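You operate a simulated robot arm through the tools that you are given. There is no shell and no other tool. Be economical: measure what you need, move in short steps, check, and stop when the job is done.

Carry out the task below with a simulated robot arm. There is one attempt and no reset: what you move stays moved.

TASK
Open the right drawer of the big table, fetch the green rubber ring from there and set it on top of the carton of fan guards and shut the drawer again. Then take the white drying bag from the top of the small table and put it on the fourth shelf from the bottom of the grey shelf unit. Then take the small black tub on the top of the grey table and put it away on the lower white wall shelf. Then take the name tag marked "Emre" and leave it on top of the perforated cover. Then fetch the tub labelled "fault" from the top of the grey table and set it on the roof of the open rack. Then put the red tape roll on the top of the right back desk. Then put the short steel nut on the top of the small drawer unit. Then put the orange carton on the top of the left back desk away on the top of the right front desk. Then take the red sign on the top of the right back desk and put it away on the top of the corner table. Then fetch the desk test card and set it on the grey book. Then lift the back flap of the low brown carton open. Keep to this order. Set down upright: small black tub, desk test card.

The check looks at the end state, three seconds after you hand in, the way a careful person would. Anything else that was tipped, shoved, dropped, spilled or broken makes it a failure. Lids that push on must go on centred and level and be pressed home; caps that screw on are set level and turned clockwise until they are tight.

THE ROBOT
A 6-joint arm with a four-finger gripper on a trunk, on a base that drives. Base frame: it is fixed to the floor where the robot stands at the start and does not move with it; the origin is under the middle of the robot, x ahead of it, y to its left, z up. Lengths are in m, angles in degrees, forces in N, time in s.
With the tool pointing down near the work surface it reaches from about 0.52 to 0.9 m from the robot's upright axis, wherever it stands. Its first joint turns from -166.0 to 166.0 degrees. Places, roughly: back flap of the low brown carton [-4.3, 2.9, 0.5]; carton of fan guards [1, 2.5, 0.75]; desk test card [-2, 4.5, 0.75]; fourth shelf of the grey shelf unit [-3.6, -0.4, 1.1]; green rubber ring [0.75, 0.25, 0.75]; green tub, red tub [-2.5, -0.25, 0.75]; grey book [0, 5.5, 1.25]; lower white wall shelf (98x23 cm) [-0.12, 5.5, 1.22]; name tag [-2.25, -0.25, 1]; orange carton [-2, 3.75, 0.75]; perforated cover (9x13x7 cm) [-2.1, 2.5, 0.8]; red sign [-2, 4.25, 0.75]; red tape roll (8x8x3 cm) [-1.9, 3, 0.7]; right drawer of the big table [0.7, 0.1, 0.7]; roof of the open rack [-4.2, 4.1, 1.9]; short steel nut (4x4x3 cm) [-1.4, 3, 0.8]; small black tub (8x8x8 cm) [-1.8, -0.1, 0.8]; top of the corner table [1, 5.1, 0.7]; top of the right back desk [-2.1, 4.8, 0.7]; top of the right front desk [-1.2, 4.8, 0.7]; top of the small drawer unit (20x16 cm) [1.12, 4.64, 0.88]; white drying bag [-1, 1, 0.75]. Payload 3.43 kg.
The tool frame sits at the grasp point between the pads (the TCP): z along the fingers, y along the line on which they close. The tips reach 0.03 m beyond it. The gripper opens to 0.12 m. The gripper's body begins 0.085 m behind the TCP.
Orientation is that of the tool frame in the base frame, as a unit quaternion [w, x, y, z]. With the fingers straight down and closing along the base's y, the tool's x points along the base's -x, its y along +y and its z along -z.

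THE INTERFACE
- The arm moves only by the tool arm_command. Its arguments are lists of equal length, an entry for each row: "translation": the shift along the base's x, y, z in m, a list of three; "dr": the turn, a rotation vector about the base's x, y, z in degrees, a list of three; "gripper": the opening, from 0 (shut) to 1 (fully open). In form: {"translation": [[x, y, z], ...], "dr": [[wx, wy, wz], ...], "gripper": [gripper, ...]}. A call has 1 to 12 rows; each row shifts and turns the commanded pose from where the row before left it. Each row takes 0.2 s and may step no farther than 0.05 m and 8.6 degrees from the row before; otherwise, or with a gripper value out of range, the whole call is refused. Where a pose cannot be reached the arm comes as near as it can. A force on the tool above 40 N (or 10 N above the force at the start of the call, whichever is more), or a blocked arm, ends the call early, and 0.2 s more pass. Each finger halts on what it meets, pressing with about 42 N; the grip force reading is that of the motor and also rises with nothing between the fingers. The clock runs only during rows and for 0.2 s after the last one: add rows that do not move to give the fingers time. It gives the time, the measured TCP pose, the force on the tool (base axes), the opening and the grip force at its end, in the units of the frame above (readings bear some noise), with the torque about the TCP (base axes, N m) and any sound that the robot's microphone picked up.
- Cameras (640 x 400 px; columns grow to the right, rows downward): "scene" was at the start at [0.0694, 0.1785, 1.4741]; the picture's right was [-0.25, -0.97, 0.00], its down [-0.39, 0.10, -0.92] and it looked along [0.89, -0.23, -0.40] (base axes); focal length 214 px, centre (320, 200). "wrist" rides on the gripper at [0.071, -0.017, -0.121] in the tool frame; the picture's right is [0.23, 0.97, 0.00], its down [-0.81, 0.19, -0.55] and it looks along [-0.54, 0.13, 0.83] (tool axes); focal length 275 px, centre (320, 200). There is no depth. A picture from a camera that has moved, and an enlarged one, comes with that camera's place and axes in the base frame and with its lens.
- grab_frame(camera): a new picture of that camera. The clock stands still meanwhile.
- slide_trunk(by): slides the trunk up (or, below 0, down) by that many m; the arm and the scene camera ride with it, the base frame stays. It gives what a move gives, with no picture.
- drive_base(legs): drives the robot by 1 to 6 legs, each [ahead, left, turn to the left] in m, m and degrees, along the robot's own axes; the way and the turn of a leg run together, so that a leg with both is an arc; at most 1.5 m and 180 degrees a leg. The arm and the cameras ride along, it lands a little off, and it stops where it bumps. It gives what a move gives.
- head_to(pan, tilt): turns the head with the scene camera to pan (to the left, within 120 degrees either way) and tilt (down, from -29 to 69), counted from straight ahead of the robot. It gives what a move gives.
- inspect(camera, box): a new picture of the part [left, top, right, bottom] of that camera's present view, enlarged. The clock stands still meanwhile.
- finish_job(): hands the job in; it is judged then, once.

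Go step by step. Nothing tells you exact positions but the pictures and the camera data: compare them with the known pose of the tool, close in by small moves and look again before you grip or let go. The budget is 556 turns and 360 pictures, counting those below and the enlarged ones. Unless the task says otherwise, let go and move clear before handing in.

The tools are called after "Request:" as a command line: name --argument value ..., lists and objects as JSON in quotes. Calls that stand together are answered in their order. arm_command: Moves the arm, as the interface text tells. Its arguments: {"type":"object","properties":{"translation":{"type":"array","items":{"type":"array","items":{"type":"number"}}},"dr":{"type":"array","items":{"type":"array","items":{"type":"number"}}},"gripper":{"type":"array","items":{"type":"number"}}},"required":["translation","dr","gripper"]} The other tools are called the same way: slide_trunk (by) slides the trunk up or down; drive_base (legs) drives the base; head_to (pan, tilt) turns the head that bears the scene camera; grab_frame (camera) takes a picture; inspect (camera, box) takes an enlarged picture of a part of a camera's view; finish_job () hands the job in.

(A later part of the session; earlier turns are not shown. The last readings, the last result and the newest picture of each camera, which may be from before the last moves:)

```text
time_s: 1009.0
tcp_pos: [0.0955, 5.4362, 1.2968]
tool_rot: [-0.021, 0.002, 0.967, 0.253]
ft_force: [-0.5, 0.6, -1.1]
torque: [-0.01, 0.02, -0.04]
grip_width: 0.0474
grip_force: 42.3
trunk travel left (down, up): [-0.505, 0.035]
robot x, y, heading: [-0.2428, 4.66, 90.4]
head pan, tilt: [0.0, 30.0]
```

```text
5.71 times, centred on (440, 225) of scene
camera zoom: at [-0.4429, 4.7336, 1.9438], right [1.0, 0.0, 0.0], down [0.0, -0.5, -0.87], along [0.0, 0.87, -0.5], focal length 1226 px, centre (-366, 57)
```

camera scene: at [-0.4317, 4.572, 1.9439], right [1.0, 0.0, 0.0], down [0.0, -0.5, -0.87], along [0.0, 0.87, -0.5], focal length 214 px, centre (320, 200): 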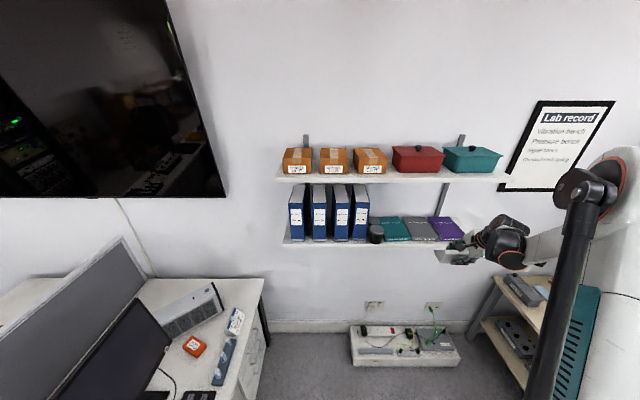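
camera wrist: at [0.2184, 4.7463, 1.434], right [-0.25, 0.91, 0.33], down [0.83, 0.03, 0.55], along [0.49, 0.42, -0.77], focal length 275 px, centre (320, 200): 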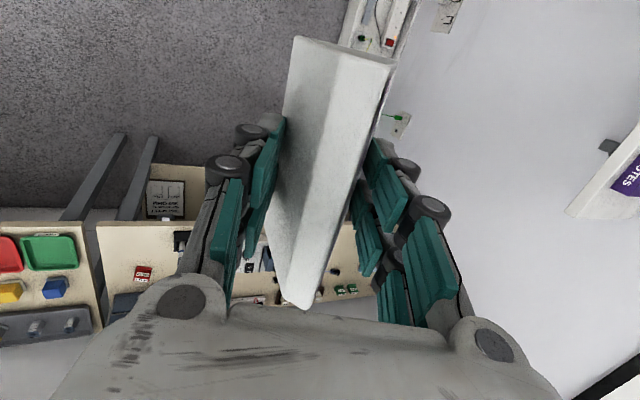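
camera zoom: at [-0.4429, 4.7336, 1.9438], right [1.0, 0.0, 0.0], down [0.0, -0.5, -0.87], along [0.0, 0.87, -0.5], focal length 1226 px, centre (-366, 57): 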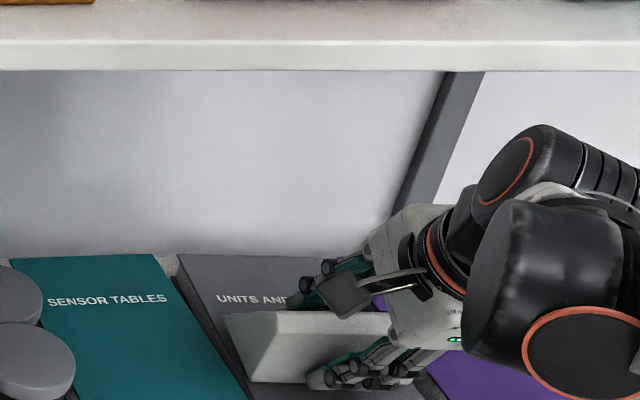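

Request:
arm_command --translation '[[0, 0, -0.004], [0, 0, -0.004], [0, 0, -0.003], [0, 0, -0.003], [0, 0, -0.003]]' --dr '[[0, 0, 0], [0, 0, 0], [0, 0, 0], [0, 0, 0], [0, 0, 0]]' --gripper '[0.35, 0.35, 0.35, 0.35, 0.35]'

Request:
inspect --camera "scene" --box '[400, 210, 480, 270]'

```text
time_s: 1009.7
tcp_pos: [0.094, 5.4354, 1.2937]
tool_rot: [-0.021, 0.0, 0.966, 0.256]
ft_force: [-1.9, -2.0, 18.9]
torque: [-0.26, -0.4, 0.11]
grip_width: 0.0476
grip_force: 42.0
trunk travel left (down, up): [-0.505, 0.035]
robot x, y, heading: [-0.2412, 4.6609, 90.6]
head pan, tilt: [0.0, 30.0]
stopped in row 3: the force on the tool passed its limit at 42 N (the readings are from after the stop); the commanded pose is now the measured one
```

```text
6.67 times, centred on (440, 240) of scene
camera zoom: at [-0.4445, 4.7305, 1.9438], right [1.0, 0.0, 0.0], down [0.0, -0.5, -0.87], along [0.0, 0.87, -0.5], focal length 1430 px, centre (-480, -67)
```

zoom: 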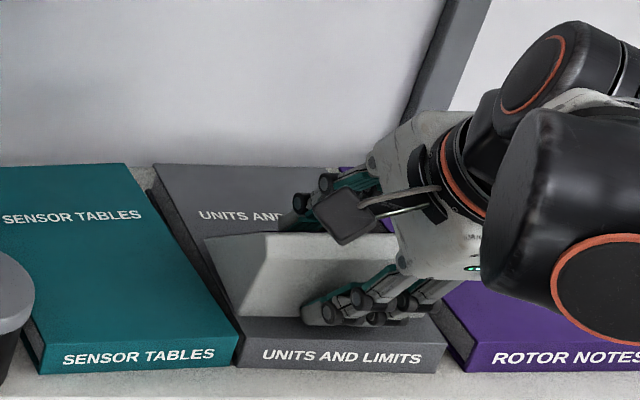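

Contact on the book. Open gently.

Request:
arm_command --translation '[[0, 0, 0.002], [0, 0, 0], [0, 0, 0]]' --dr '[[0, 0, 0], [0, 0, 0], [0, 0, 0]]' --gripper '[0.46, 0.54, 0.6]'

Request:
inspect --camera "scene" --box '[400, 210, 480, 270]'

```text
time_s: 1010.5
tcp_pos: [0.0954, 5.4377, 1.2942]
tool_rot: [-0.021, 0.0, 0.967, 0.256]
ft_force: [-0.8, -0.4, 0.6]
torque: [-0.02, 0.0, 0.06]
grip_width: 0.0718
grip_force: 0.1
trunk travel left (down, up): [-0.505, 0.035]
robot x, y, heading: [-0.2432, 4.6625, 90.2]
head pan, tilt: [0.0, 30.0]
```

```text
6.67 times, centred on (440, 240) of scene
camera zoom: at [-0.4431, 4.7331, 1.9438], right [1.0, 0.0, 0.0], down [0.0, -0.5, -0.87], along [0.0, 0.87, -0.5], focal length 1430 px, centre (-480, -67)
```

zoom: 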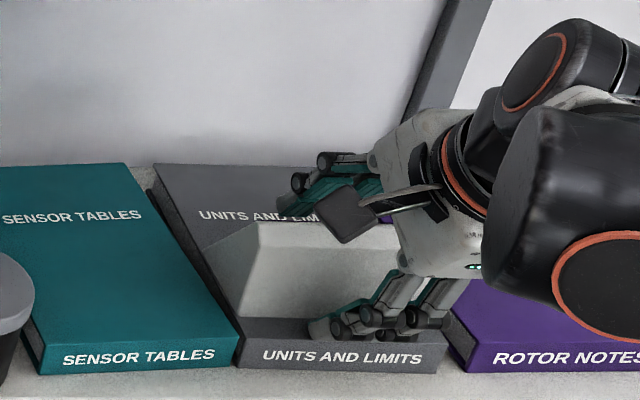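

The card stands upright on the grey book. I withdraw along the tool axis, tilting a little to stay clear of the upper shelf.

Request:
arm_command --translation '[[0, -0.003, 0.012], [0, -0.004, 0.012], [0, -0.008, 0.014], [0, -0.016, 0.018], [0, -0.02, 0.018], [0, -0.04, 0.015], [0, -0.045, 0]]' --dr '[[4, 0, 0], [4, 0, 0], [4, 0, 0], [0, 0, 0], [0, 0, 0], [0, 0, 0], [0, 0, 0]]' --gripper '[0.7, 0.75, 0.75, 0.75, 0.75, 0.75, 0.75]'

Request:
inspect --camera "scene" --box '[360, 190, 480, 270]'

```text
time_s: 1012.1
tcp_pos: [0.0934, 5.2998, 1.3827]
tool_rot: [-0.019, -0.001, 0.934, 0.356]
ft_force: [0.6, 0.0, 0.3]
torque: [-0.01, 0.02, 0.01]
grip_width: 0.0903
grip_force: 0.1
trunk travel left (down, up): [-0.505, 0.035]
robot x, y, heading: [-0.2398, 4.659, 90.6]
head pan, tilt: [0.0, 30.0]
```

```text
5.00 times, centred on (420, 230) of scene
camera zoom: at [-0.4432, 4.7315, 1.9439], right [1.0, 0.0, 0.0], down [0.0, -0.5, -0.87], along [0.0, 0.87, -0.5], focal length 1072 px, centre (-180, 50)
```

zoom: 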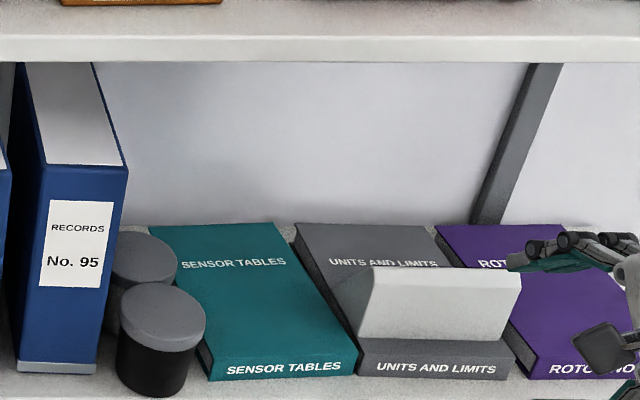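

The card stands on the grey book and the tub is fine too. Last task: the low brown carton's back flap. I drive to the west side.

Request:
drive_base --legs '[[-0.5, -0.25, -0.6], [-1.2, 0, 0], [-1.15, 0, 0], [0, 1.2, 0], [0, 1.2, 0], [0, 0.9, 0]]'

Request:
head_to --pan 45 --tilt 35

Request:
grab_frame --camera "scene"

```text
time_s: 1042.3
tcp_pos: [-3.0032, 2.4148, 1.3825]
tool_rot: [-0.024, -0.008, 0.934, 0.355]
ft_force: [-0.2, -0.4, -0.8]
torque: [-0.01, 0.02, -0.01]
grip_width: 0.09
grip_force: 0.1
trunk travel left (down, up): [-0.505, 0.035]
robot x, y, heading: [-3.3301, 1.7696, 91.3]
head pan, tilt: [0.0, 30.0]
```

```text
time_s: 1043.4
tcp_pos: [-3.0023, 2.4142, 1.3834]
tool_rot: [-0.022, -0.008, 0.934, 0.355]
ft_force: [-0.3, -1.0, 0.4]
torque: [0.04, 0.01, -0.02]
grip_width: 0.0901
grip_force: 0.0
trunk travel left (down, up): [-0.505, 0.035]
robot x, y, heading: [-3.33, 1.7716, 91.4]
head pan, tilt: [45.0, 35.0]
```

```text
64 pictures are left
camera scene: at [-3.5931, 1.8083, 1.936], right [0.69, 0.72, 0.0], down [0.41, -0.4, -0.82], along [-0.59, 0.57, -0.57], focal length 214 px, centre (320, 200)
```

scene: 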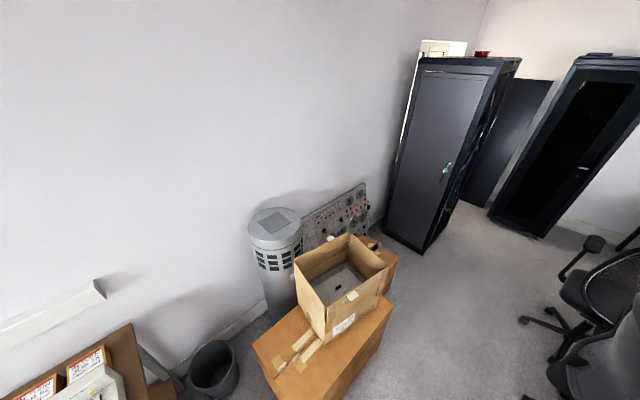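

Request:
drive_base --legs '[[0.1, 0.1, -1.3], [1.3, 0, 0]]'

Request:
head_to --pan 90 --tilt 40

Request:
grab_frame --camera "scene"

```text
time_s: 1051.0
tcp_pos: [-3.1045, 3.8384, 1.3828]
tool_rot: [-0.021, -0.006, 0.934, 0.356]
ft_force: [-0.3, 0.6, 0.2]
torque: [-0.01, 0.01, -0.01]
grip_width: 0.0901
grip_force: 0.2
trunk travel left (down, up): [-0.505, 0.035]
robot x, y, heading: [-3.438, 3.1978, 90.8]
head pan, tilt: [45.0, 35.0]
```

```text
time_s: 1052.1
tcp_pos: [-3.1057, 3.8376, 1.3832]
tool_rot: [-0.022, -0.006, 0.935, 0.355]
ft_force: [0.5, -0.2, 0.5]
torque: [-0.02, -0.02, -0.01]
grip_width: 0.0899
grip_force: 0.0
trunk travel left (down, up): [-0.505, 0.035]
robot x, y, heading: [-3.4361, 3.1948, 90.8]
head pan, tilt: [90.0, 40.0]
```

```text
63 pictures are left
camera scene: at [-3.7205, 3.1731, 1.9285], right [-0.01, 1.0, 0.0], down [0.64, 0.01, -0.77], along [-0.77, -0.01, -0.64], focal length 214 px, centre (320, 200)
```

scene: 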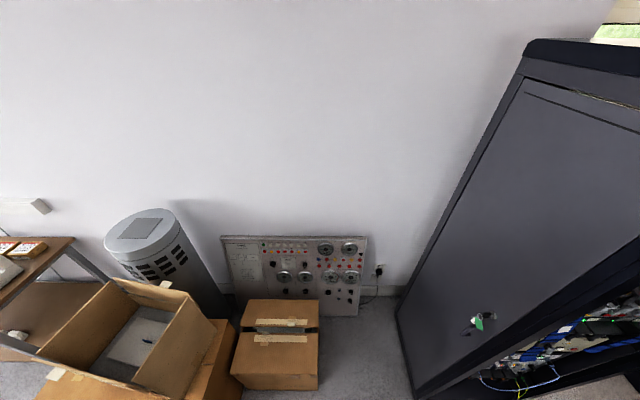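

Request:
inspect --camera "scene" --box '[220, 280, 340, 400]'

```text
3.33 times, centred on (280, 340) of scene
camera zoom: at [-3.7205, 3.1731, 1.9285], right [-0.01, 1.0, 0.0], down [0.64, 0.01, -0.77], along [-0.77, -0.01, -0.64], focal length 715 px, centre (453, -267)
```

zoom: 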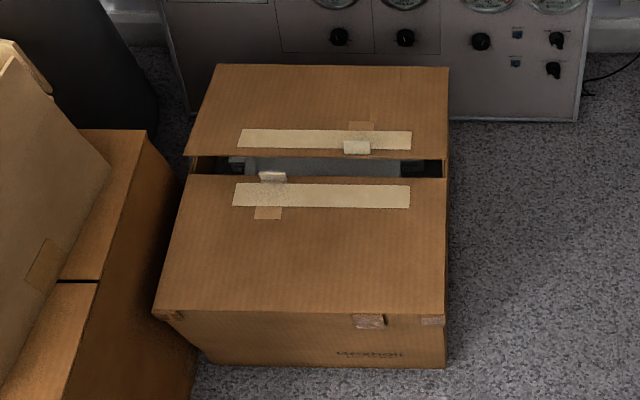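

The low carton's top has two flaps with a slit between them: back flap x −4.42…−4.245, slit ~3 cm at x≈−4.23, z≈0.45, y 2.66–3.16. I'll hook the closed fingers through the slit under the back flap and swing it up. First position the robot facing −x.

Request:
drive_base --legs '[[-0.4, 0, 0], [0, 0, 90]]'

Request:
head_to --pan 0 --tilt 50

Request:
grab_frame --camera "scene"

Request:
grab_frame --camera "wrist"

```text
time_s: 1058.4
tcp_pos: [-4.0721, 3.1267, 1.3834]
tool_rot: [0.267, 0.664, -0.658, -0.235]
ft_force: [-0.2, 0.1, -0.1]
torque: [-0.03, -0.01, -0.01]
grip_width: 0.09
grip_force: 0.1
trunk travel left (down, up): [-0.505, 0.035]
robot x, y, heading: [-3.4311, 2.7948, -179.2]
head pan, tilt: [90.0, 40.0]
```

```text
time_s: 1060.1
tcp_pos: [-4.0709, 3.1272, 1.3842]
tool_rot: [0.267, 0.664, -0.657, -0.236]
ft_force: [0.5, 0.5, 0.0]
torque: [-0.01, 0.01, 0.01]
grip_width: 0.09
grip_force: 0.0
trunk travel left (down, up): [-0.505, 0.035]
robot x, y, heading: [-3.4331, 2.7926, -179.1]
head pan, tilt: [0.0, 50.0]
```

```text
61 pictures are left
camera scene: at [-3.4847, 2.5953, 1.9143], right [-0.01, 1.0, 0.0], down [0.77, 0.01, -0.64], along [-0.64, -0.01, -0.77], focal length 214 px, centre (320, 200)
```

scene: 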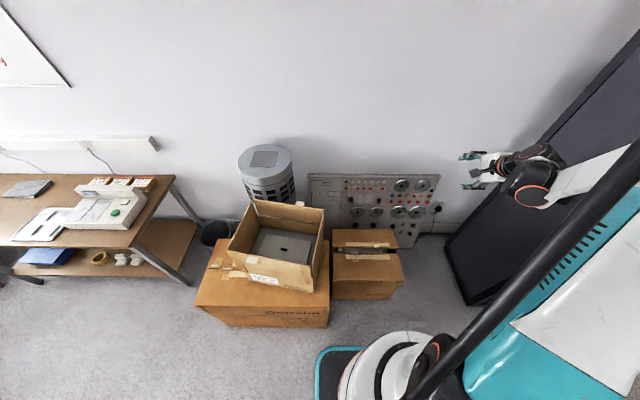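

```text
60 pictures are left
camera wrist: at [-3.9776, 3.06, 1.4641], right [-0.72, -0.22, 0.65], down [0.2, 0.84, 0.51], along [-0.66, 0.5, -0.56], focal length 275 px, centre (320, 200)
```

wrist: 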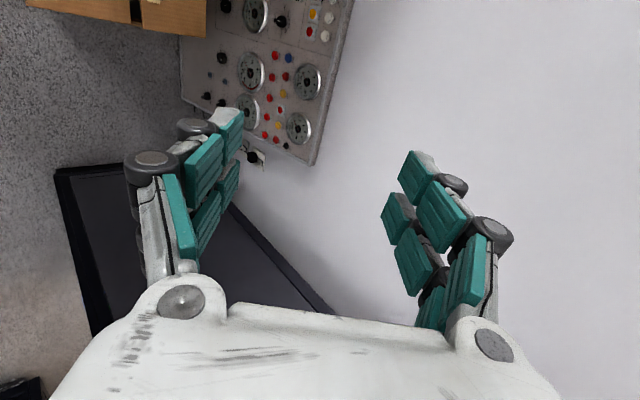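

Request:
inspect --camera "scene" --box '[320, 220, 420, 305]'

```text
4.71 times, centred on (370, 262) of scene
camera zoom: at [-3.4847, 2.5953, 1.9143], right [-0.01, 1.0, 0.0], down [0.77, 0.01, -0.64], along [-0.64, -0.01, -0.77], focal length 1009 px, centre (85, -94)
```

zoom: 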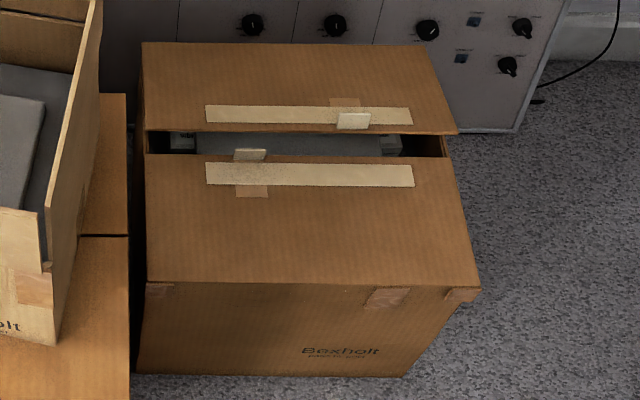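

Refined: flap surface z≈0.51, slit x −4.22…−4.19, hinge x −4.39. I close the fingers, lower the trunk, and bring the tool above the slit.

Request:
arm_command --translation '[[0, -0.045, 0], [0, -0.045, 0], [0, -0.045, 0], [0, -0.045, 0], [0, -0.045, 0]]' --dr '[[0, -4, 0], [0, 0, 0], [0, 0, 0], [0, 0, 0], [0, 0, 0]]' --gripper '[0.5, 0.2, 0, 0, 0]'

Request:
slide_trunk --by -0.4

Request:
slide_trunk --by -0.1

Request:
grab_frame --camera "scene"

```text
time_s: 1061.3
tcp_pos: [-4.0723, 2.8979, 1.3841]
tool_rot: [0.242, 0.673, -0.666, -0.213]
ft_force: [0.0, -1.0, 1.1]
torque: [0.06, -0.01, -0.03]
grip_width: 0.0
grip_force: 33.9
trunk travel left (down, up): [-0.505, 0.035]
robot x, y, heading: [-3.432, 2.7945, -179.2]
head pan, tilt: [0.0, 50.0]
```

```text
time_s: 1065.1
tcp_pos: [-4.0715, 2.9003, 0.9847]
tool_rot: [0.243, 0.673, -0.666, -0.212]
ft_force: [-0.5, -0.7, 0.3]
torque: [-0.02, -0.02, -0.01]
grip_width: 0.0
grip_force: 33.1
trunk travel left (down, up): [-0.105, 0.435]
robot x, y, heading: [-3.4292, 2.7956, -179.1]
head pan, tilt: [0.0, 50.0]
```

```text
time_s: 1066.5
tcp_pos: [-4.0726, 2.9012, 0.8848]
tool_rot: [0.244, 0.672, -0.666, -0.212]
ft_force: [-0.4, -0.4, 0.5]
torque: [0.01, 0.0, -0.02]
grip_width: 0.0
grip_force: 33.4
trunk travel left (down, up): [-0.005, 0.535]
robot x, y, heading: [-3.4299, 2.7959, -178.8]
head pan, tilt: [0.0, 50.0]
```

```text
58 pictures are left
camera scene: at [-3.4846, 2.5953, 1.4144], right [-0.01, 1.0, 0.0], down [0.77, 0.01, -0.64], along [-0.64, -0.01, -0.77], focal length 214 px, centre (320, 200)
```

scene: 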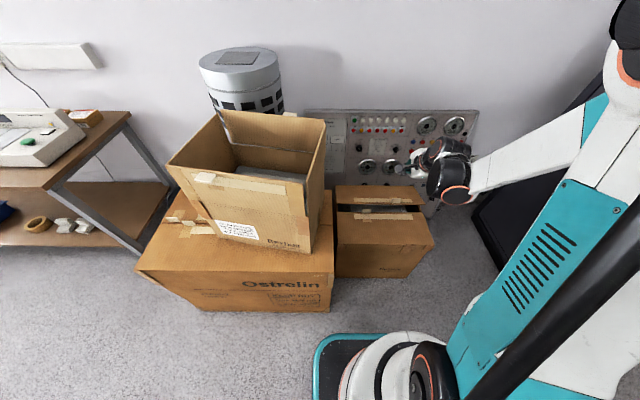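

Request:
inspect --camera "scene" --box '[325, 165, 445, 245]'

```text
5.00 times, centred on (385, 205) of scene
camera zoom: at [-3.4846, 2.5953, 1.4144], right [-0.01, 1.0, 0.0], down [0.77, 0.01, -0.64], along [-0.64, -0.01, -0.77], focal length 1072 px, centre (-5, 175)
```

zoom: 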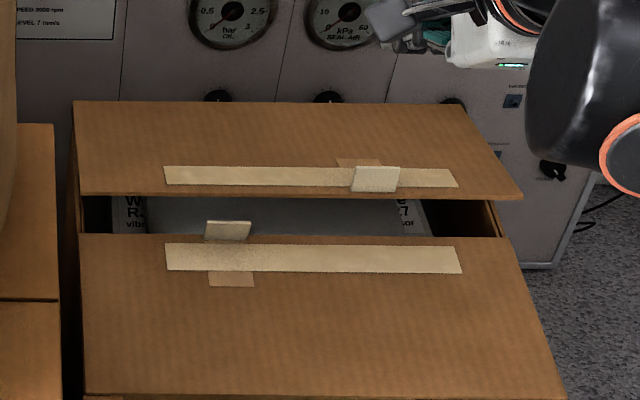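

The back flap's free edge is raised (z≈0.518 vs 0.486 for the front flap), so I can slip the fingers under it at a shallower angle. I roll the tool 90° so it is slim in that plane, then tilt it to 55°.

Request:
arm_command --translation '[[0, 0, 0], [0, 0, 0], [0, 0, 0], [0, 0, 0], [0, 0, 0], [0, 0, 0], [0, 0, 0], [0, 0, 0], [0, 0, 0], [0, 0, 0], [0, 0, 0], [0, 0, 0]]' --dr '[[4.62, 0.3, 5.9], [4.62, 0.3, 5.9], [4.62, 0.3, 5.9], [4.62, 0.3, 5.9], [4.62, 0.3, 5.9], [4.62, 0.3, 5.9], [4.62, 0.3, 5.9], [4.62, 0.3, 5.9], [4.62, 0.3, 5.9], [4.62, 0.3, 5.9], [4.62, 0.3, 5.9], [4.62, 0.3, 5.9]]' --gripper '[0, 0, 0, 0, 0, 0, 0, 0, 0, 0, 0, 0]'

Request:
arm_command --translation '[[0, 0, -0.045], [0, 0, -0.045], [0, 0, -0.045]]' --dr '[[0, 6, 0], [0, 6, 0], [0, 5, 0]]' --gripper '[0, 0, 0]'

Request:
grab_frame --camera "wrist"

Request:
grab_frame --camera "scene"

```text
time_s: 1069.0
tcp_pos: [-4.0729, 2.9018, 0.8844]
tool_rot: [0.015, 0.946, 0.003, -0.323]
ft_force: [1.4, 0.1, 0.6]
torque: [0.03, 0.02, 0.01]
grip_width: 0.0002
grip_force: 33.5
trunk travel left (down, up): [-0.005, 0.535]
robot x, y, heading: [-3.428, 2.798, -179.2]
head pan, tilt: [0.0, 50.0]
```

```text
time_s: 1069.8
tcp_pos: [-4.1189, 2.9155, 0.8015]
tool_rot: [0.016, 0.887, 0.005, -0.461]
ft_force: [0.8, -0.8, 0.8]
torque: [0.05, -0.04, 0.01]
grip_width: 0.0
grip_force: 33.3
out of reach, approached as far as the arm can: row 2, 3
trunk travel left (down, up): [-0.005, 0.535]
robot x, y, heading: [-3.4305, 2.7956, -179.0]
head pan, tilt: [0.0, 50.0]
```

```text
56 pictures are left
camera wrist: at [-3.9794, 2.9361, 0.8127], right [0.16, -0.97, -0.17], down [-0.01, -0.17, 0.99], along [-0.99, -0.15, -0.04], focal length 275 px, centre (320, 200)
```

wrist: 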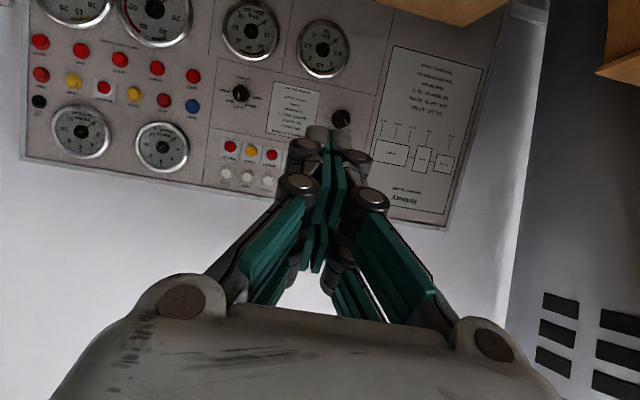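

```text
55 pictures are left
camera scene: at [-3.4845, 2.5952, 1.4142], right [-0.01, 1.0, 0.0], down [0.77, 0.01, -0.64], along [-0.64, -0.01, -0.77], focal length 214 px, centre (320, 200)
```

scene: 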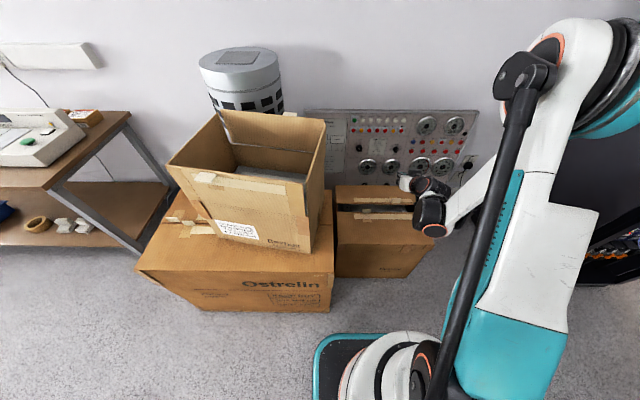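

Request:
drive_base --legs '[[-0.06, 0, -0.8]]'

Request:
arm_command --translation '[[-0.01, -0.005, -0.04], [-0.01, -0.005, -0.04], [-0.01, 0, -0.04], [-0.01, 0, -0.04], [-0.01, 0, -0.04]]' --dr '[[0, -6.5, 0], [0, -6.5, 0], [0, 0, 0], [0, 0, 0], [0, 0, 0]]' --gripper '[0, 0, 0, 0, 0]'

```text
time_s: 1070.8
tcp_pos: [-4.0554, 2.9271, 0.802]
tool_rot: [0.012, 0.888, -0.003, -0.46]
ft_force: [-0.3, -0.5, 0.2]
torque: [0.02, -0.01, 0.0]
grip_width: 0.0001
grip_force: 33.2
trunk travel left (down, up): [-0.005, 0.535]
robot x, y, heading: [-3.3704, 2.796, 180.0]
head pan, tilt: [0.0, 50.0]
```

```text
time_s: 1072.0
tcp_pos: [-4.1237, 2.9182, 0.6091]
tool_rot: [0.013, 0.934, -0.003, -0.356]
ft_force: [0.3, 0.2, 0.4]
torque: [-0.03, -0.02, -0.03]
grip_width: 0.0001
grip_force: 33.7
out of reach, approached as far as the arm can: row 4, 5
trunk travel left (down, up): [-0.005, 0.535]
robot x, y, heading: [-3.3694, 2.797, 180.0]
head pan, tilt: [0.0, 50.0]
```

Request:
arm_command --translation '[[-0.02, -0.01, -0.035], [-0.01, -0.005, -0.03]]' --dr '[[0, 0, 0], [0, 0, 0]]' --gripper '[0, 0]'

Request:
inspect --camera "scene" --box '[325, 155, 445, 235]'

Request:
grab_frame --camera "wrist"

```text
time_s: 1072.6
tcp_pos: [-4.1551, 2.9049, 0.5439]
tool_rot: [0.012, 0.934, -0.003, -0.356]
ft_force: [1.0, -0.3, 0.6]
torque: [-0.01, 0.03, 0.02]
grip_width: 0.0001
grip_force: 33.5
trunk travel left (down, up): [-0.005, 0.535]
robot x, y, heading: [-3.3703, 2.7942, 179.7]
head pan, tilt: [0.0, 50.0]
```

```text
5.00 times, centred on (385, 195) of scene
camera zoom: at [-3.427, 2.5965, 1.4142], right [0.0, 1.0, 0.0], down [0.77, 0.0, -0.64], along [-0.64, 0.0, -0.77], focal length 1072 px, centre (-5, 225)
```

zoom: 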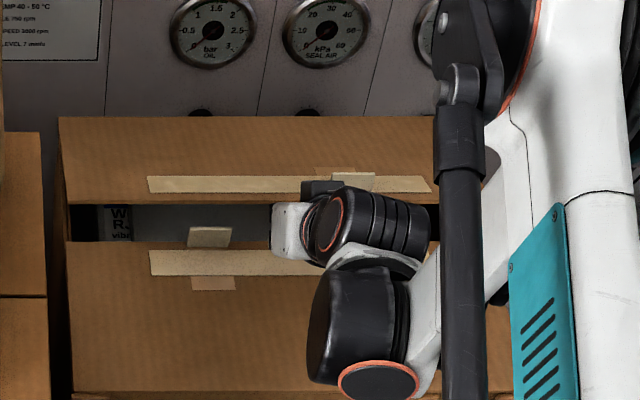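

```text
53 pictures are left
camera wrist: at [-4.0215, 2.9228, 0.5859], right [0.17, -0.98, -0.13], down [-0.24, -0.17, 0.96], along [-0.96, -0.14, -0.26], focal length 275 px, centre (320, 200)
```

wrist: 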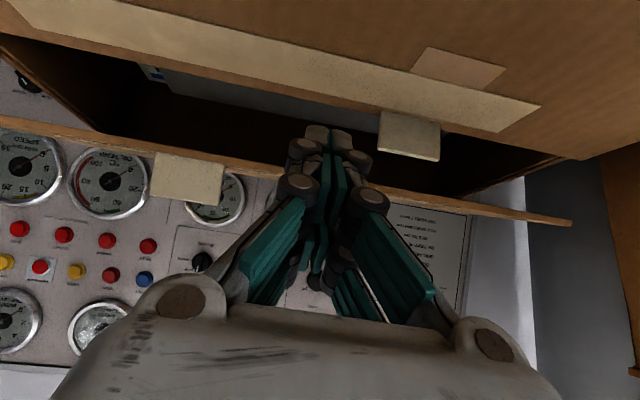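

The fingertips point into the slit below the back flap's edge. Advance along the tool axis.

Request:
arm_command --translation '[[-0.0134, 0, -0.0149], [-0.0134, 0, -0.0149], [-0.0134, 0, -0.0149], [-0.0134, 0, -0.0149]]' --dr '[[0, 0, 0], [0, 0, 0], [0, 0, 0], [0, 0, 0]]' --gripper '[0, 0, 0, 0]'

Request:
grab_frame --camera "wrist"

```text
time_s: 1073.6
tcp_pos: [-4.1895, 2.9016, 0.5191]
tool_rot: [0.011, 0.934, -0.004, -0.356]
ft_force: [0.7, -0.7, -0.4]
torque: [0.02, 0.01, 0.05]
grip_width: 0.0
grip_force: 33.3
out of reach, approached as far as the arm can: row 3, 4
trunk travel left (down, up): [-0.005, 0.535]
robot x, y, heading: [-3.3686, 2.7895, 179.8]
head pan, tilt: [0.0, 50.0]
```

```text
52 pictures are left
camera wrist: at [-4.0567, 2.9203, 0.561], right [0.17, -0.98, -0.13], down [-0.24, -0.17, 0.96], along [-0.96, -0.14, -0.26], focal length 275 px, centre (320, 200)
```

wrist: 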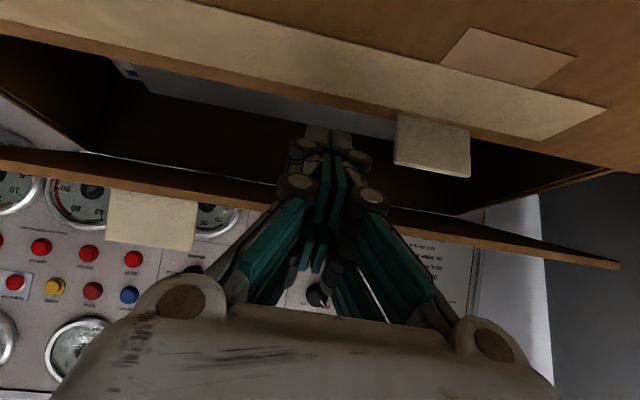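

I need more reach margin to go lower: back the base 5 cm, then extend again.

Request:
drive_base --legs '[[-0.05, 0, 0]]'

Request:
arm_command --translation '[[-0.03, 0, -0.01], [-0.025, 0, -0.018], [-0.012, 0, -0.012]]' --dr '[[0, 0, 0], [0, 0, 0], [0, 0, 0]]' --gripper '[0, 0, 0]'

Request:
grab_frame --camera "wrist"

```text
time_s: 1074.5
tcp_pos: [-4.1384, 2.902, 0.5195]
tool_rot: [0.013, 0.935, -0.003, -0.355]
ft_force: [-0.3, 0.2, 0.5]
torque: [-0.02, 0.01, 0.05]
grip_width: 0.0
grip_force: 33.7
trunk travel left (down, up): [-0.005, 0.535]
robot x, y, heading: [-3.3205, 2.7939, 179.9]
head pan, tilt: [0.0, 50.0]
```

```text
time_s: 1075.3
tcp_pos: [-4.1786, 2.8978, 0.5336]
tool_rot: [0.011, 0.935, -0.004, -0.355]
ft_force: [-0.2, -0.2, -0.4]
torque: [0.0, 0.02, 0.01]
grip_width: 0.0
grip_force: 34.1
out of reach, approached as far as the arm can: row 1, 2, 3
trunk travel left (down, up): [-0.005, 0.535]
robot x, y, heading: [-3.3189, 2.7949, 180.0]
head pan, tilt: [0.0, 50.0]
```

```text
51 pictures are left
camera wrist: at [-4.045, 2.9162, 0.5762], right [0.17, -0.98, -0.13], down [-0.24, -0.17, 0.96], along [-0.96, -0.14, -0.26], focal length 275 px, centre (320, 200)
```

wrist: 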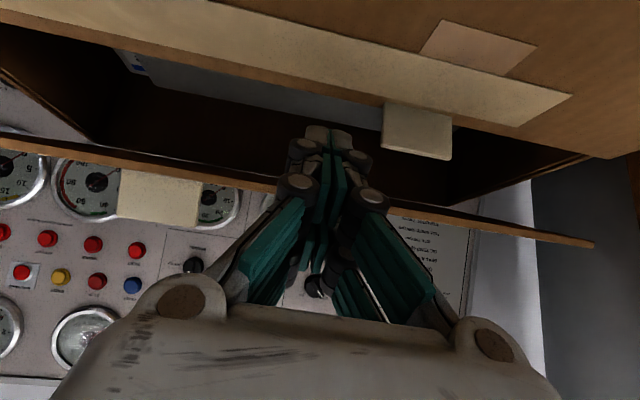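

Request:
arm_command --translation '[[0.02, 0, 0.03], [0.01, 0, 0.02]]' --dr '[[0, 0, 0], [0, -6, 0]]' --gripper '[0, 0]'

Request:
drive_base --legs '[[0.07, 0, 0]]'

Request:
arm_command --translation '[[0.02, 0, 0], [0.02, 0, -0.02]]' --dr '[[0, -6, 0], [0, 0, 0]]' --gripper '[0, 0]'

```text
time_s: 1075.9
tcp_pos: [-4.1482, 2.8991, 0.5843]
tool_rot: [0.011, 0.952, -0.004, -0.305]
ft_force: [-0.9, 0.0, 0.0]
torque: [-0.03, -0.02, -0.01]
grip_width: 0.0001
grip_force: 32.8
trunk travel left (down, up): [-0.005, 0.535]
robot x, y, heading: [-3.3207, 2.7948, 179.9]
head pan, tilt: [0.0, 50.0]
```

```text
time_s: 1077.0
tcp_pos: [-4.2175, 2.8992, 0.586]
tool_rot: [0.013, 0.952, -0.003, -0.307]
ft_force: [0.6, -0.4, 0.3]
torque: [0.01, 0.0, 0.01]
grip_width: 0.0
grip_force: 33.2
trunk travel left (down, up): [-0.005, 0.535]
robot x, y, heading: [-3.3897, 2.7893, 180.2]
head pan, tilt: [0.0, 50.0]
```

```text
time_s: 1077.5
tcp_pos: [-4.1798, 2.899, 0.5634]
tool_rot: [0.012, 0.967, -0.003, -0.256]
ft_force: [0.8, 0.2, -0.3]
torque: [0.01, 0.0, 0.02]
grip_width: 0.0001
grip_force: 33.2
trunk travel left (down, up): [-0.005, 0.535]
robot x, y, heading: [-3.388, 2.7919, 180.0]
head pan, tilt: [0.0, 50.0]
```

Request:
arm_command --translation '[[0.026, 0, 0], [-0.0125, 0, -0.0217], [-0.0125, 0, -0.0217], [-0.0125, 0, -0.0217], [-0.0095, 0, -0.0165]]' --dr '[[0, 0, 0], [0, 0, 0], [0, 0, 0], [0, 0, 0], [0, 0, 0]]' --gripper '[0, 0, 0, 0, 0]'

Request:
grab_frame --camera "wrist"

Request:
inspect --camera "scene" --box '[325, 155, 445, 235]'

```text
time_s: 1078.8
tcp_pos: [-4.1913, 2.8993, 0.4972]
tool_rot: [0.011, 0.967, -0.004, -0.256]
ft_force: [2.6, 1.5, 4.8]
torque: [0.04, -0.09, 0.0]
grip_width: 0.0
grip_force: 33.2
out of reach, approached as far as the arm can: row 5
trunk travel left (down, up): [-0.005, 0.535]
robot x, y, heading: [-3.3885, 2.792, 179.7]
head pan, tilt: [0.0, 50.0]
```

```text
50 pictures are left
camera wrist: at [-4.0695, 2.9171, 0.5669], right [0.2, -0.98, -0.09], down [-0.43, -0.17, 0.89], along [-0.88, -0.14, -0.45], focal length 275 px, centre (320, 200)
```

wrist: 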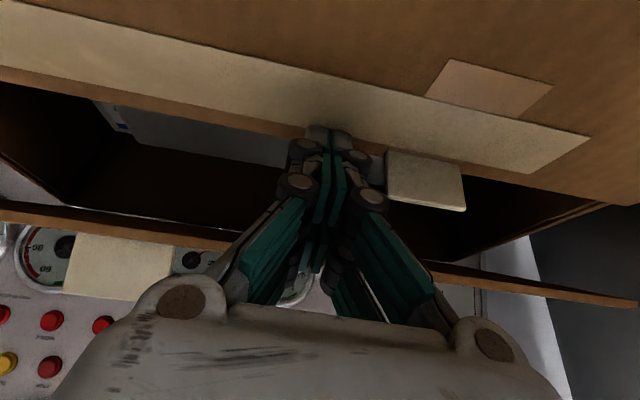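

```text
5.00 times, centred on (385, 195) of scene
camera zoom: at [-3.4466, 2.5964, 1.4144], right [0.0, 1.0, 0.0], down [0.77, 0.0, -0.64], along [-0.64, 0.0, -0.77], focal length 1072 px, centre (-5, 225)
```

zoom: 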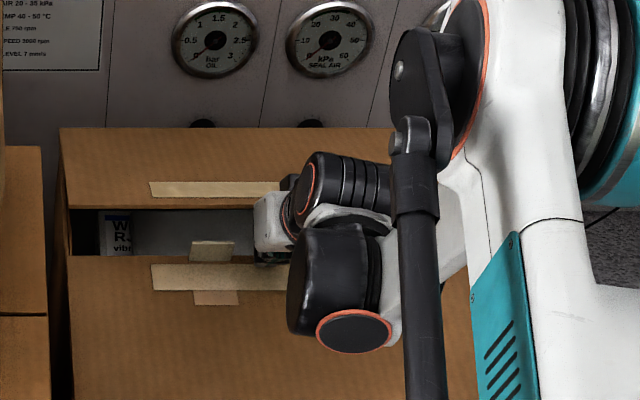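

The fingers press slightly on the front flap's edge. I retract along the axis and look again.

Request:
arm_command --translation '[[0.0125, 0, 0.0217], [0.0125, 0, 0.0217], [0.0125, 0, 0.0217]]' --dr '[[0, 0, 0], [0, 0, 0], [0, 0, 0]]' --gripper '[0, 0, 0]'

Request:
grab_frame --camera "wrist"

Request:
inspect --camera "scene" --box '[325, 155, 445, 235]'

```text
time_s: 1079.5
tcp_pos: [-4.1556, 2.898, 0.5624]
tool_rot: [0.012, 0.967, -0.004, -0.256]
ft_force: [-0.1, 0.2, -0.9]
torque: [0.01, 0.01, -0.01]
grip_width: 0.0
grip_force: 33.0
trunk travel left (down, up): [-0.005, 0.535]
robot x, y, heading: [-3.389, 2.7942, 179.7]
head pan, tilt: [0.0, 50.0]
```

```text
48 pictures are left
camera wrist: at [-4.0347, 2.9166, 0.6317], right [0.2, -0.98, -0.09], down [-0.43, -0.17, 0.89], along [-0.88, -0.14, -0.45], focal length 275 px, centre (320, 200)
```

wrist: 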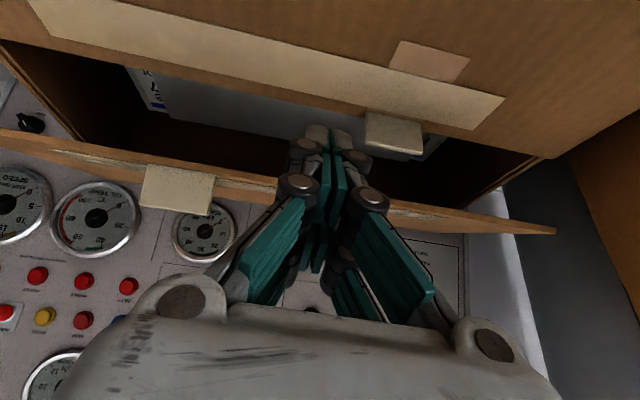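

```text
5.00 times, centred on (385, 195) of scene
camera zoom: at [-3.4473, 2.5964, 1.4143], right [0.0, 1.0, 0.0], down [0.77, 0.0, -0.64], along [-0.64, 0.0, -0.77], focal length 1072 px, centre (-5, 225)
```

zoom: 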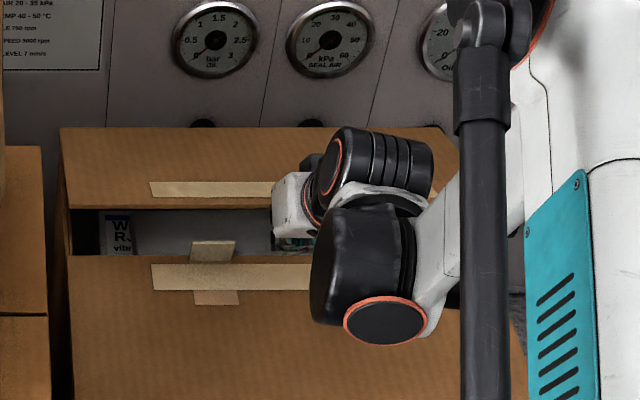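

The slit at mid-length runs from (−4.184, 0.485) to (−4.218, 0.518); I was 1.4 cm too close to the front flap. Shift and advance again.

Request:
arm_command --translation '[[-0.014, 0, 0], [-0.0125, 0, -0.0217], [-0.0125, 0, -0.0217], [-0.0125, 0, -0.0217]]' --dr '[[0, 0, 0], [0, 0, 0], [0, 0, 0], [0, 0, 0]]' --gripper '[0, 0, 0, 0]'

Request:
grab_frame --camera "wrist"

```text
time_s: 1080.6
tcp_pos: [-4.1992, 2.9008, 0.5104]
tool_rot: [0.012, 0.967, -0.005, -0.255]
ft_force: [39.9, -3.7, 26.4]
torque: [0.03, -0.57, 0.12]
grip_width: 0.0061
grip_force: 33.2
out of reach, approached as far as the arm can: row 4
trunk travel left (down, up): [-0.005, 0.535]
robot x, y, heading: [-3.3878, 2.7962, 179.7]
head pan, tilt: [0.0, 50.0]
stopped in row 4: the force on the tool passed its limit at 52 N (the readings are from after the stop); the commanded pose is now the measured one
```

```text
46 pictures are left
camera wrist: at [-4.0781, 2.918, 0.578], right [0.2, -0.98, -0.09], down [-0.43, -0.17, 0.89], along [-0.88, -0.13, -0.46], focal length 275 px, centre (320, 200)
```

wrist: 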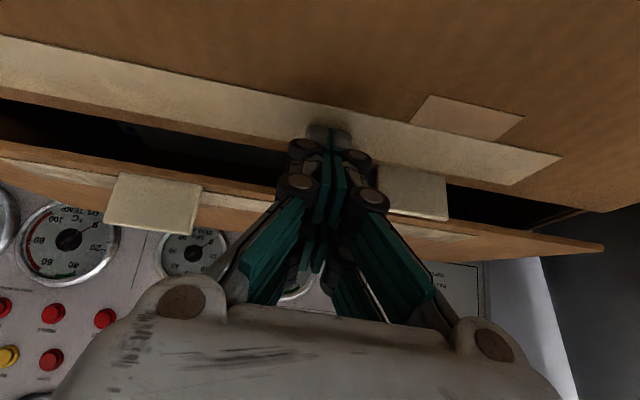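

The carton's contents lie just below the slit, so I go in shallow instead: back out a little, tilt to 42°, and wedge the back flap's edge up by pushing toward −x while rising.

Request:
arm_command --translation '[[0.012, 0, 0.02], [0.006, 0, 0.014], [0, 0, 0.004]]' --dr '[[0, 0, 0], [0, 6, 0], [0, 6, 0]]' --gripper '[0, 0, 0]'

Request:
grab_frame --camera "wrist"

```text
time_s: 1081.4
tcp_pos: [-4.1855, 2.9008, 0.5447]
tool_rot: [0.012, 0.934, -0.005, -0.356]
ft_force: [-1.3, 0.8, 0.2]
torque: [0.01, 0.04, -0.04]
grip_width: 0.0001
grip_force: 34.1
trunk travel left (down, up): [-0.005, 0.535]
robot x, y, heading: [-3.3925, 2.7939, 179.9]
head pan, tilt: [0.0, 50.0]
```

```text
45 pictures are left
camera wrist: at [-4.0521, 2.918, 0.5867], right [0.17, -0.98, -0.13], down [-0.24, -0.17, 0.96], along [-0.96, -0.13, -0.26], focal length 275 px, centre (320, 200)
```

wrist: 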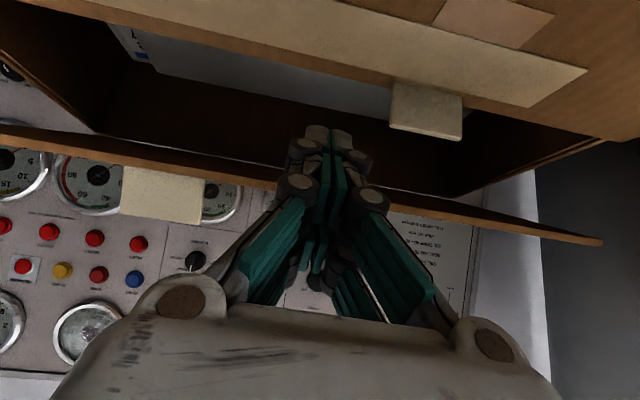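

Request:
arm_command --translation '[[-0.012, 0, -0.0134], [-0.01, 0, 0.002], [-0.01, 0, 0.006], [-0.01, 0, 0.01]]' --dr '[[0, 0, 0], [0, 0, 0], [0, 0, 0], [0, 0, 0]]' --gripper '[0, 0, 0, 0]'

Request:
grab_frame --camera "wrist"

Request:
inspect --camera "scene" --box '[325, 145, 445, 235]'

```text
time_s: 1082.4
tcp_pos: [-4.2264, 2.9, 0.553]
tool_rot: [0.013, 0.934, -0.003, -0.356]
ft_force: [28.8, -7.0, 13.5]
torque: [-0.04, 0.4, 0.21]
grip_width: 0.0062
grip_force: 33.9
trunk travel left (down, up): [-0.005, 0.535]
robot x, y, heading: [-3.392, 2.795, 179.9]
head pan, tilt: [0.0, 50.0]
```

```text
44 pictures are left
camera wrist: at [-4.0929, 2.9184, 0.5926], right [0.17, -0.98, -0.13], down [-0.24, -0.17, 0.96], along [-0.96, -0.14, -0.26], focal length 275 px, centre (320, 200)
```

wrist: 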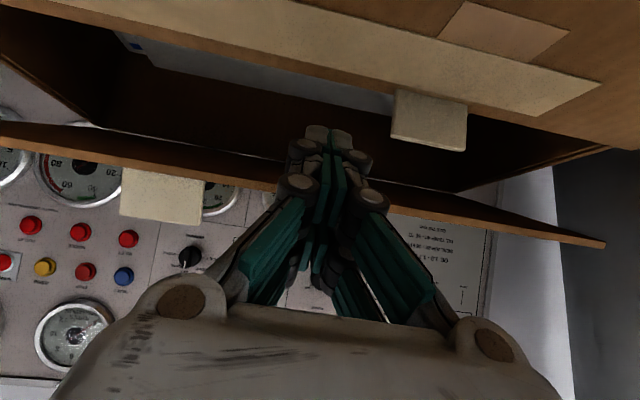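

```text
4.44 times, centred on (385, 190) of scene
camera zoom: at [-3.4439, 2.596, 1.4144], right [0.0, 1.0, 0.0], down [0.76, 0.0, -0.64], along [-0.64, 0.0, -0.76], focal length 953 px, centre (31, 244)
```

zoom: 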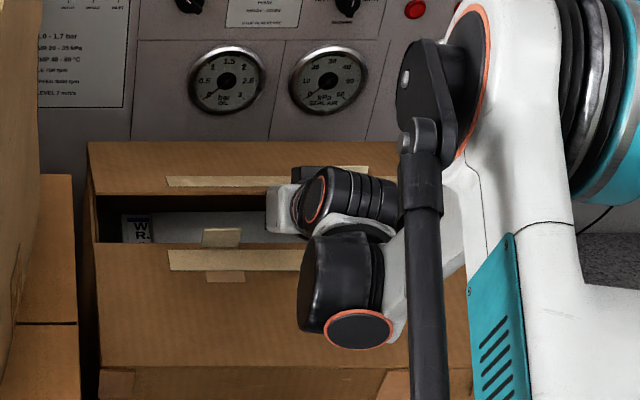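

The flap edge is rising. Continue up and back.

Request:
arm_command --translation '[[-0.003, 0, 0.015], [-0.004, 0, 0.015], [-0.005, 0, 0.015], [-0.006, 0, 0.015], [-0.008, 0, 0.015]]' --dr '[[0, 0, 0], [0, 0, 0], [0, 0, 0], [0, 0, 0], [0, 0, 0]]' --gripper '[0, 0, 0, 0, 0]'

Request:
grab_frame --camera "wrist"

Request:
inspect --camera "scene" --box '[325, 125, 445, 235]'

```text
time_s: 1083.2
tcp_pos: [-4.2362, 2.9017, 0.6002]
tool_rot: [0.012, 0.934, -0.005, -0.357]
ft_force: [32.7, -3.3, 32.8]
torque: [0.14, 0.98, 0.18]
grip_width: 0.0058
grip_force: 33.0
trunk travel left (down, up): [-0.005, 0.535]
robot x, y, heading: [-3.3901, 2.7948, 180.1]
head pan, tilt: [0.0, 50.0]
stopped in row 4: the force on the tool passed its limit at 44 N (the readings are from after the stop); the commanded pose is now the measured one
```

```text
42 pictures are left
camera wrist: at [-4.1037, 2.9185, 0.6413], right [0.17, -0.98, -0.13], down [-0.23, -0.17, 0.96], along [-0.96, -0.14, -0.26], focal length 275 px, centre (320, 200)
```

wrist: 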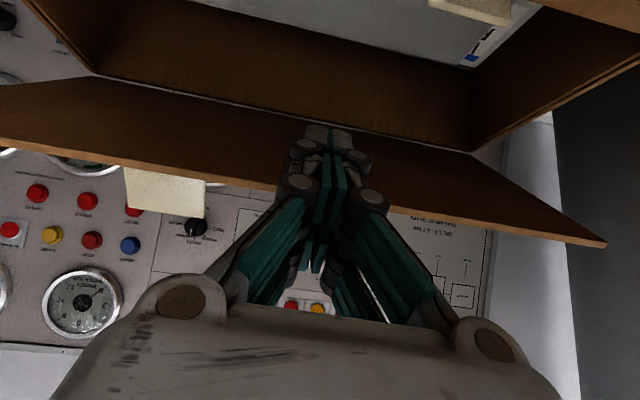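

```text
3.64 times, centred on (385, 180) of scene
camera zoom: at [-3.4411, 2.5958, 1.4146], right [0.0, 1.0, 0.0], down [0.76, 0.0, -0.65], along [-0.65, 0.0, -0.76], focal length 780 px, centre (84, 273)
```

zoom: 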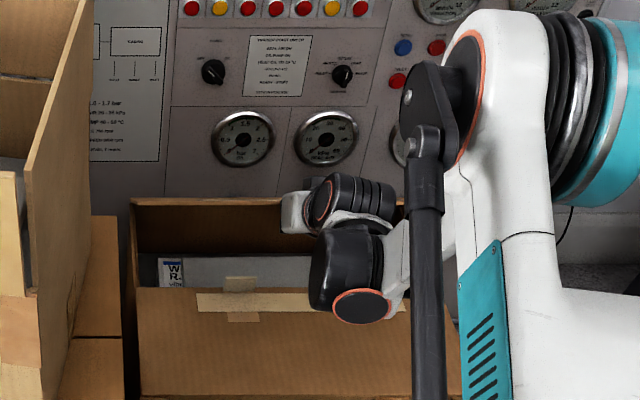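

The flap is half lifted; its edge is pressing along the finger. I relieve along the axis, level the tool more, and go on lifting.

Request:
arm_command --translation '[[0.01, 0, 0.012], [0.006, 0, 0.016], [0, 0, 0.02], [-0.004, 0, 0.02], [-0.01, 0, 0.02]]' --dr '[[0, 6, 0], [0, 6, 0], [0, 0, 0], [0, 0, 0], [0, 0, 0]]' --gripper '[0, 0, 0, 0, 0]'

Request:
grab_frame --camera "wrist"

Request:
inspect --camera "scene" --box '[325, 115, 445, 235]'

```text
time_s: 1084.4
tcp_pos: [-4.2386, 2.901, 0.6847]
tool_rot: [0.013, 0.893, -0.003, -0.451]
ft_force: [-0.1, -0.7, -0.4]
torque: [0.01, -0.01, -0.02]
grip_width: 0.0
grip_force: 33.2
trunk travel left (down, up): [-0.005, 0.535]
robot x, y, heading: [-3.3859, 2.7982, 179.9]
head pan, tilt: [0.0, 50.0]
```

```text
40 pictures are left
camera wrist: at [-4.0998, 2.9192, 0.6972], right [0.14, -0.98, -0.16], down [-0.03, -0.17, 0.99], along [-0.99, -0.14, -0.06], focal length 275 px, centre (320, 200)
```

wrist: 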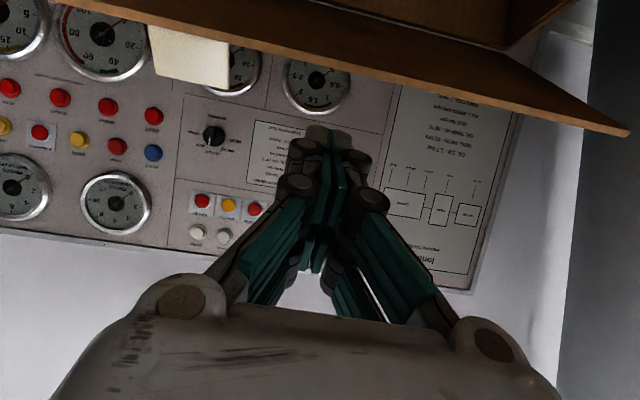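

```text
3.33 times, centred on (385, 175) of scene
camera zoom: at [-3.4469, 2.5965, 1.4143], right [0.0, 1.0, 0.0], down [0.77, 0.0, -0.64], along [-0.64, 0.0, -0.77], focal length 715 px, centre (103, 283)
```

zoom: 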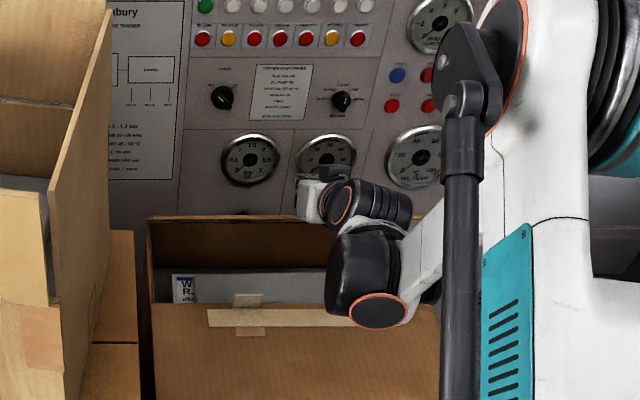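

The flap stays where it is left, now at ~36° (edge at about (−4.25, 0.61)). I come back under it and sweep it up and over.

Request:
arm_command --translation '[[0.03, 0, -0.01], [0.015, 0, -0.03], [0, 0, -0.03], [-0.02, 0, -0.01], [-0.02, 0, -0.01], [-0.018, 0, -0.008]]' --dr '[[0, -4, 0], [0, -4, 0], [0, 0, 0], [0, 0, 0], [0, 0, 0], [0, 0, 0]]' --gripper '[0, 0, 0, 0, 0, 0]'

Request:
grab_frame --camera "wrist"

```text
time_s: 1085.8
tcp_pos: [-4.252, 2.9001, 0.5853]
tool_rot: [0.013, 0.922, -0.003, -0.388]
ft_force: [-0.4, -0.7, 0.4]
torque: [-0.02, 0.04, 0.03]
grip_width: 0.0
grip_force: 33.6
trunk travel left (down, up): [-0.005, 0.535]
robot x, y, heading: [-3.3906, 2.7971, 180.0]
head pan, tilt: [0.0, 50.0]
```

```text
38 pictures are left
camera wrist: at [-4.1161, 2.919, 0.6167], right [0.16, -0.98, -0.14], down [-0.17, -0.17, 0.97], along [-0.97, -0.14, -0.19], focal length 275 px, centre (320, 200)
```

wrist: 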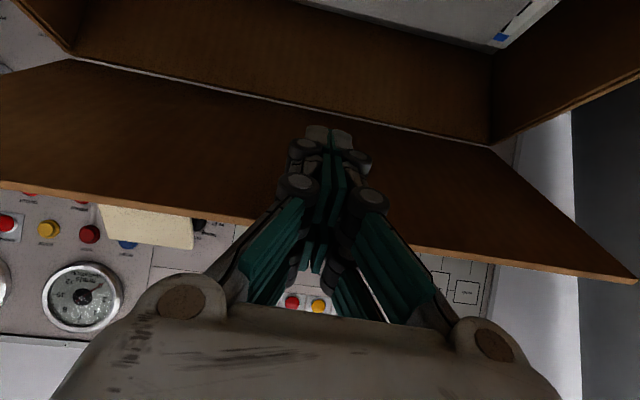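

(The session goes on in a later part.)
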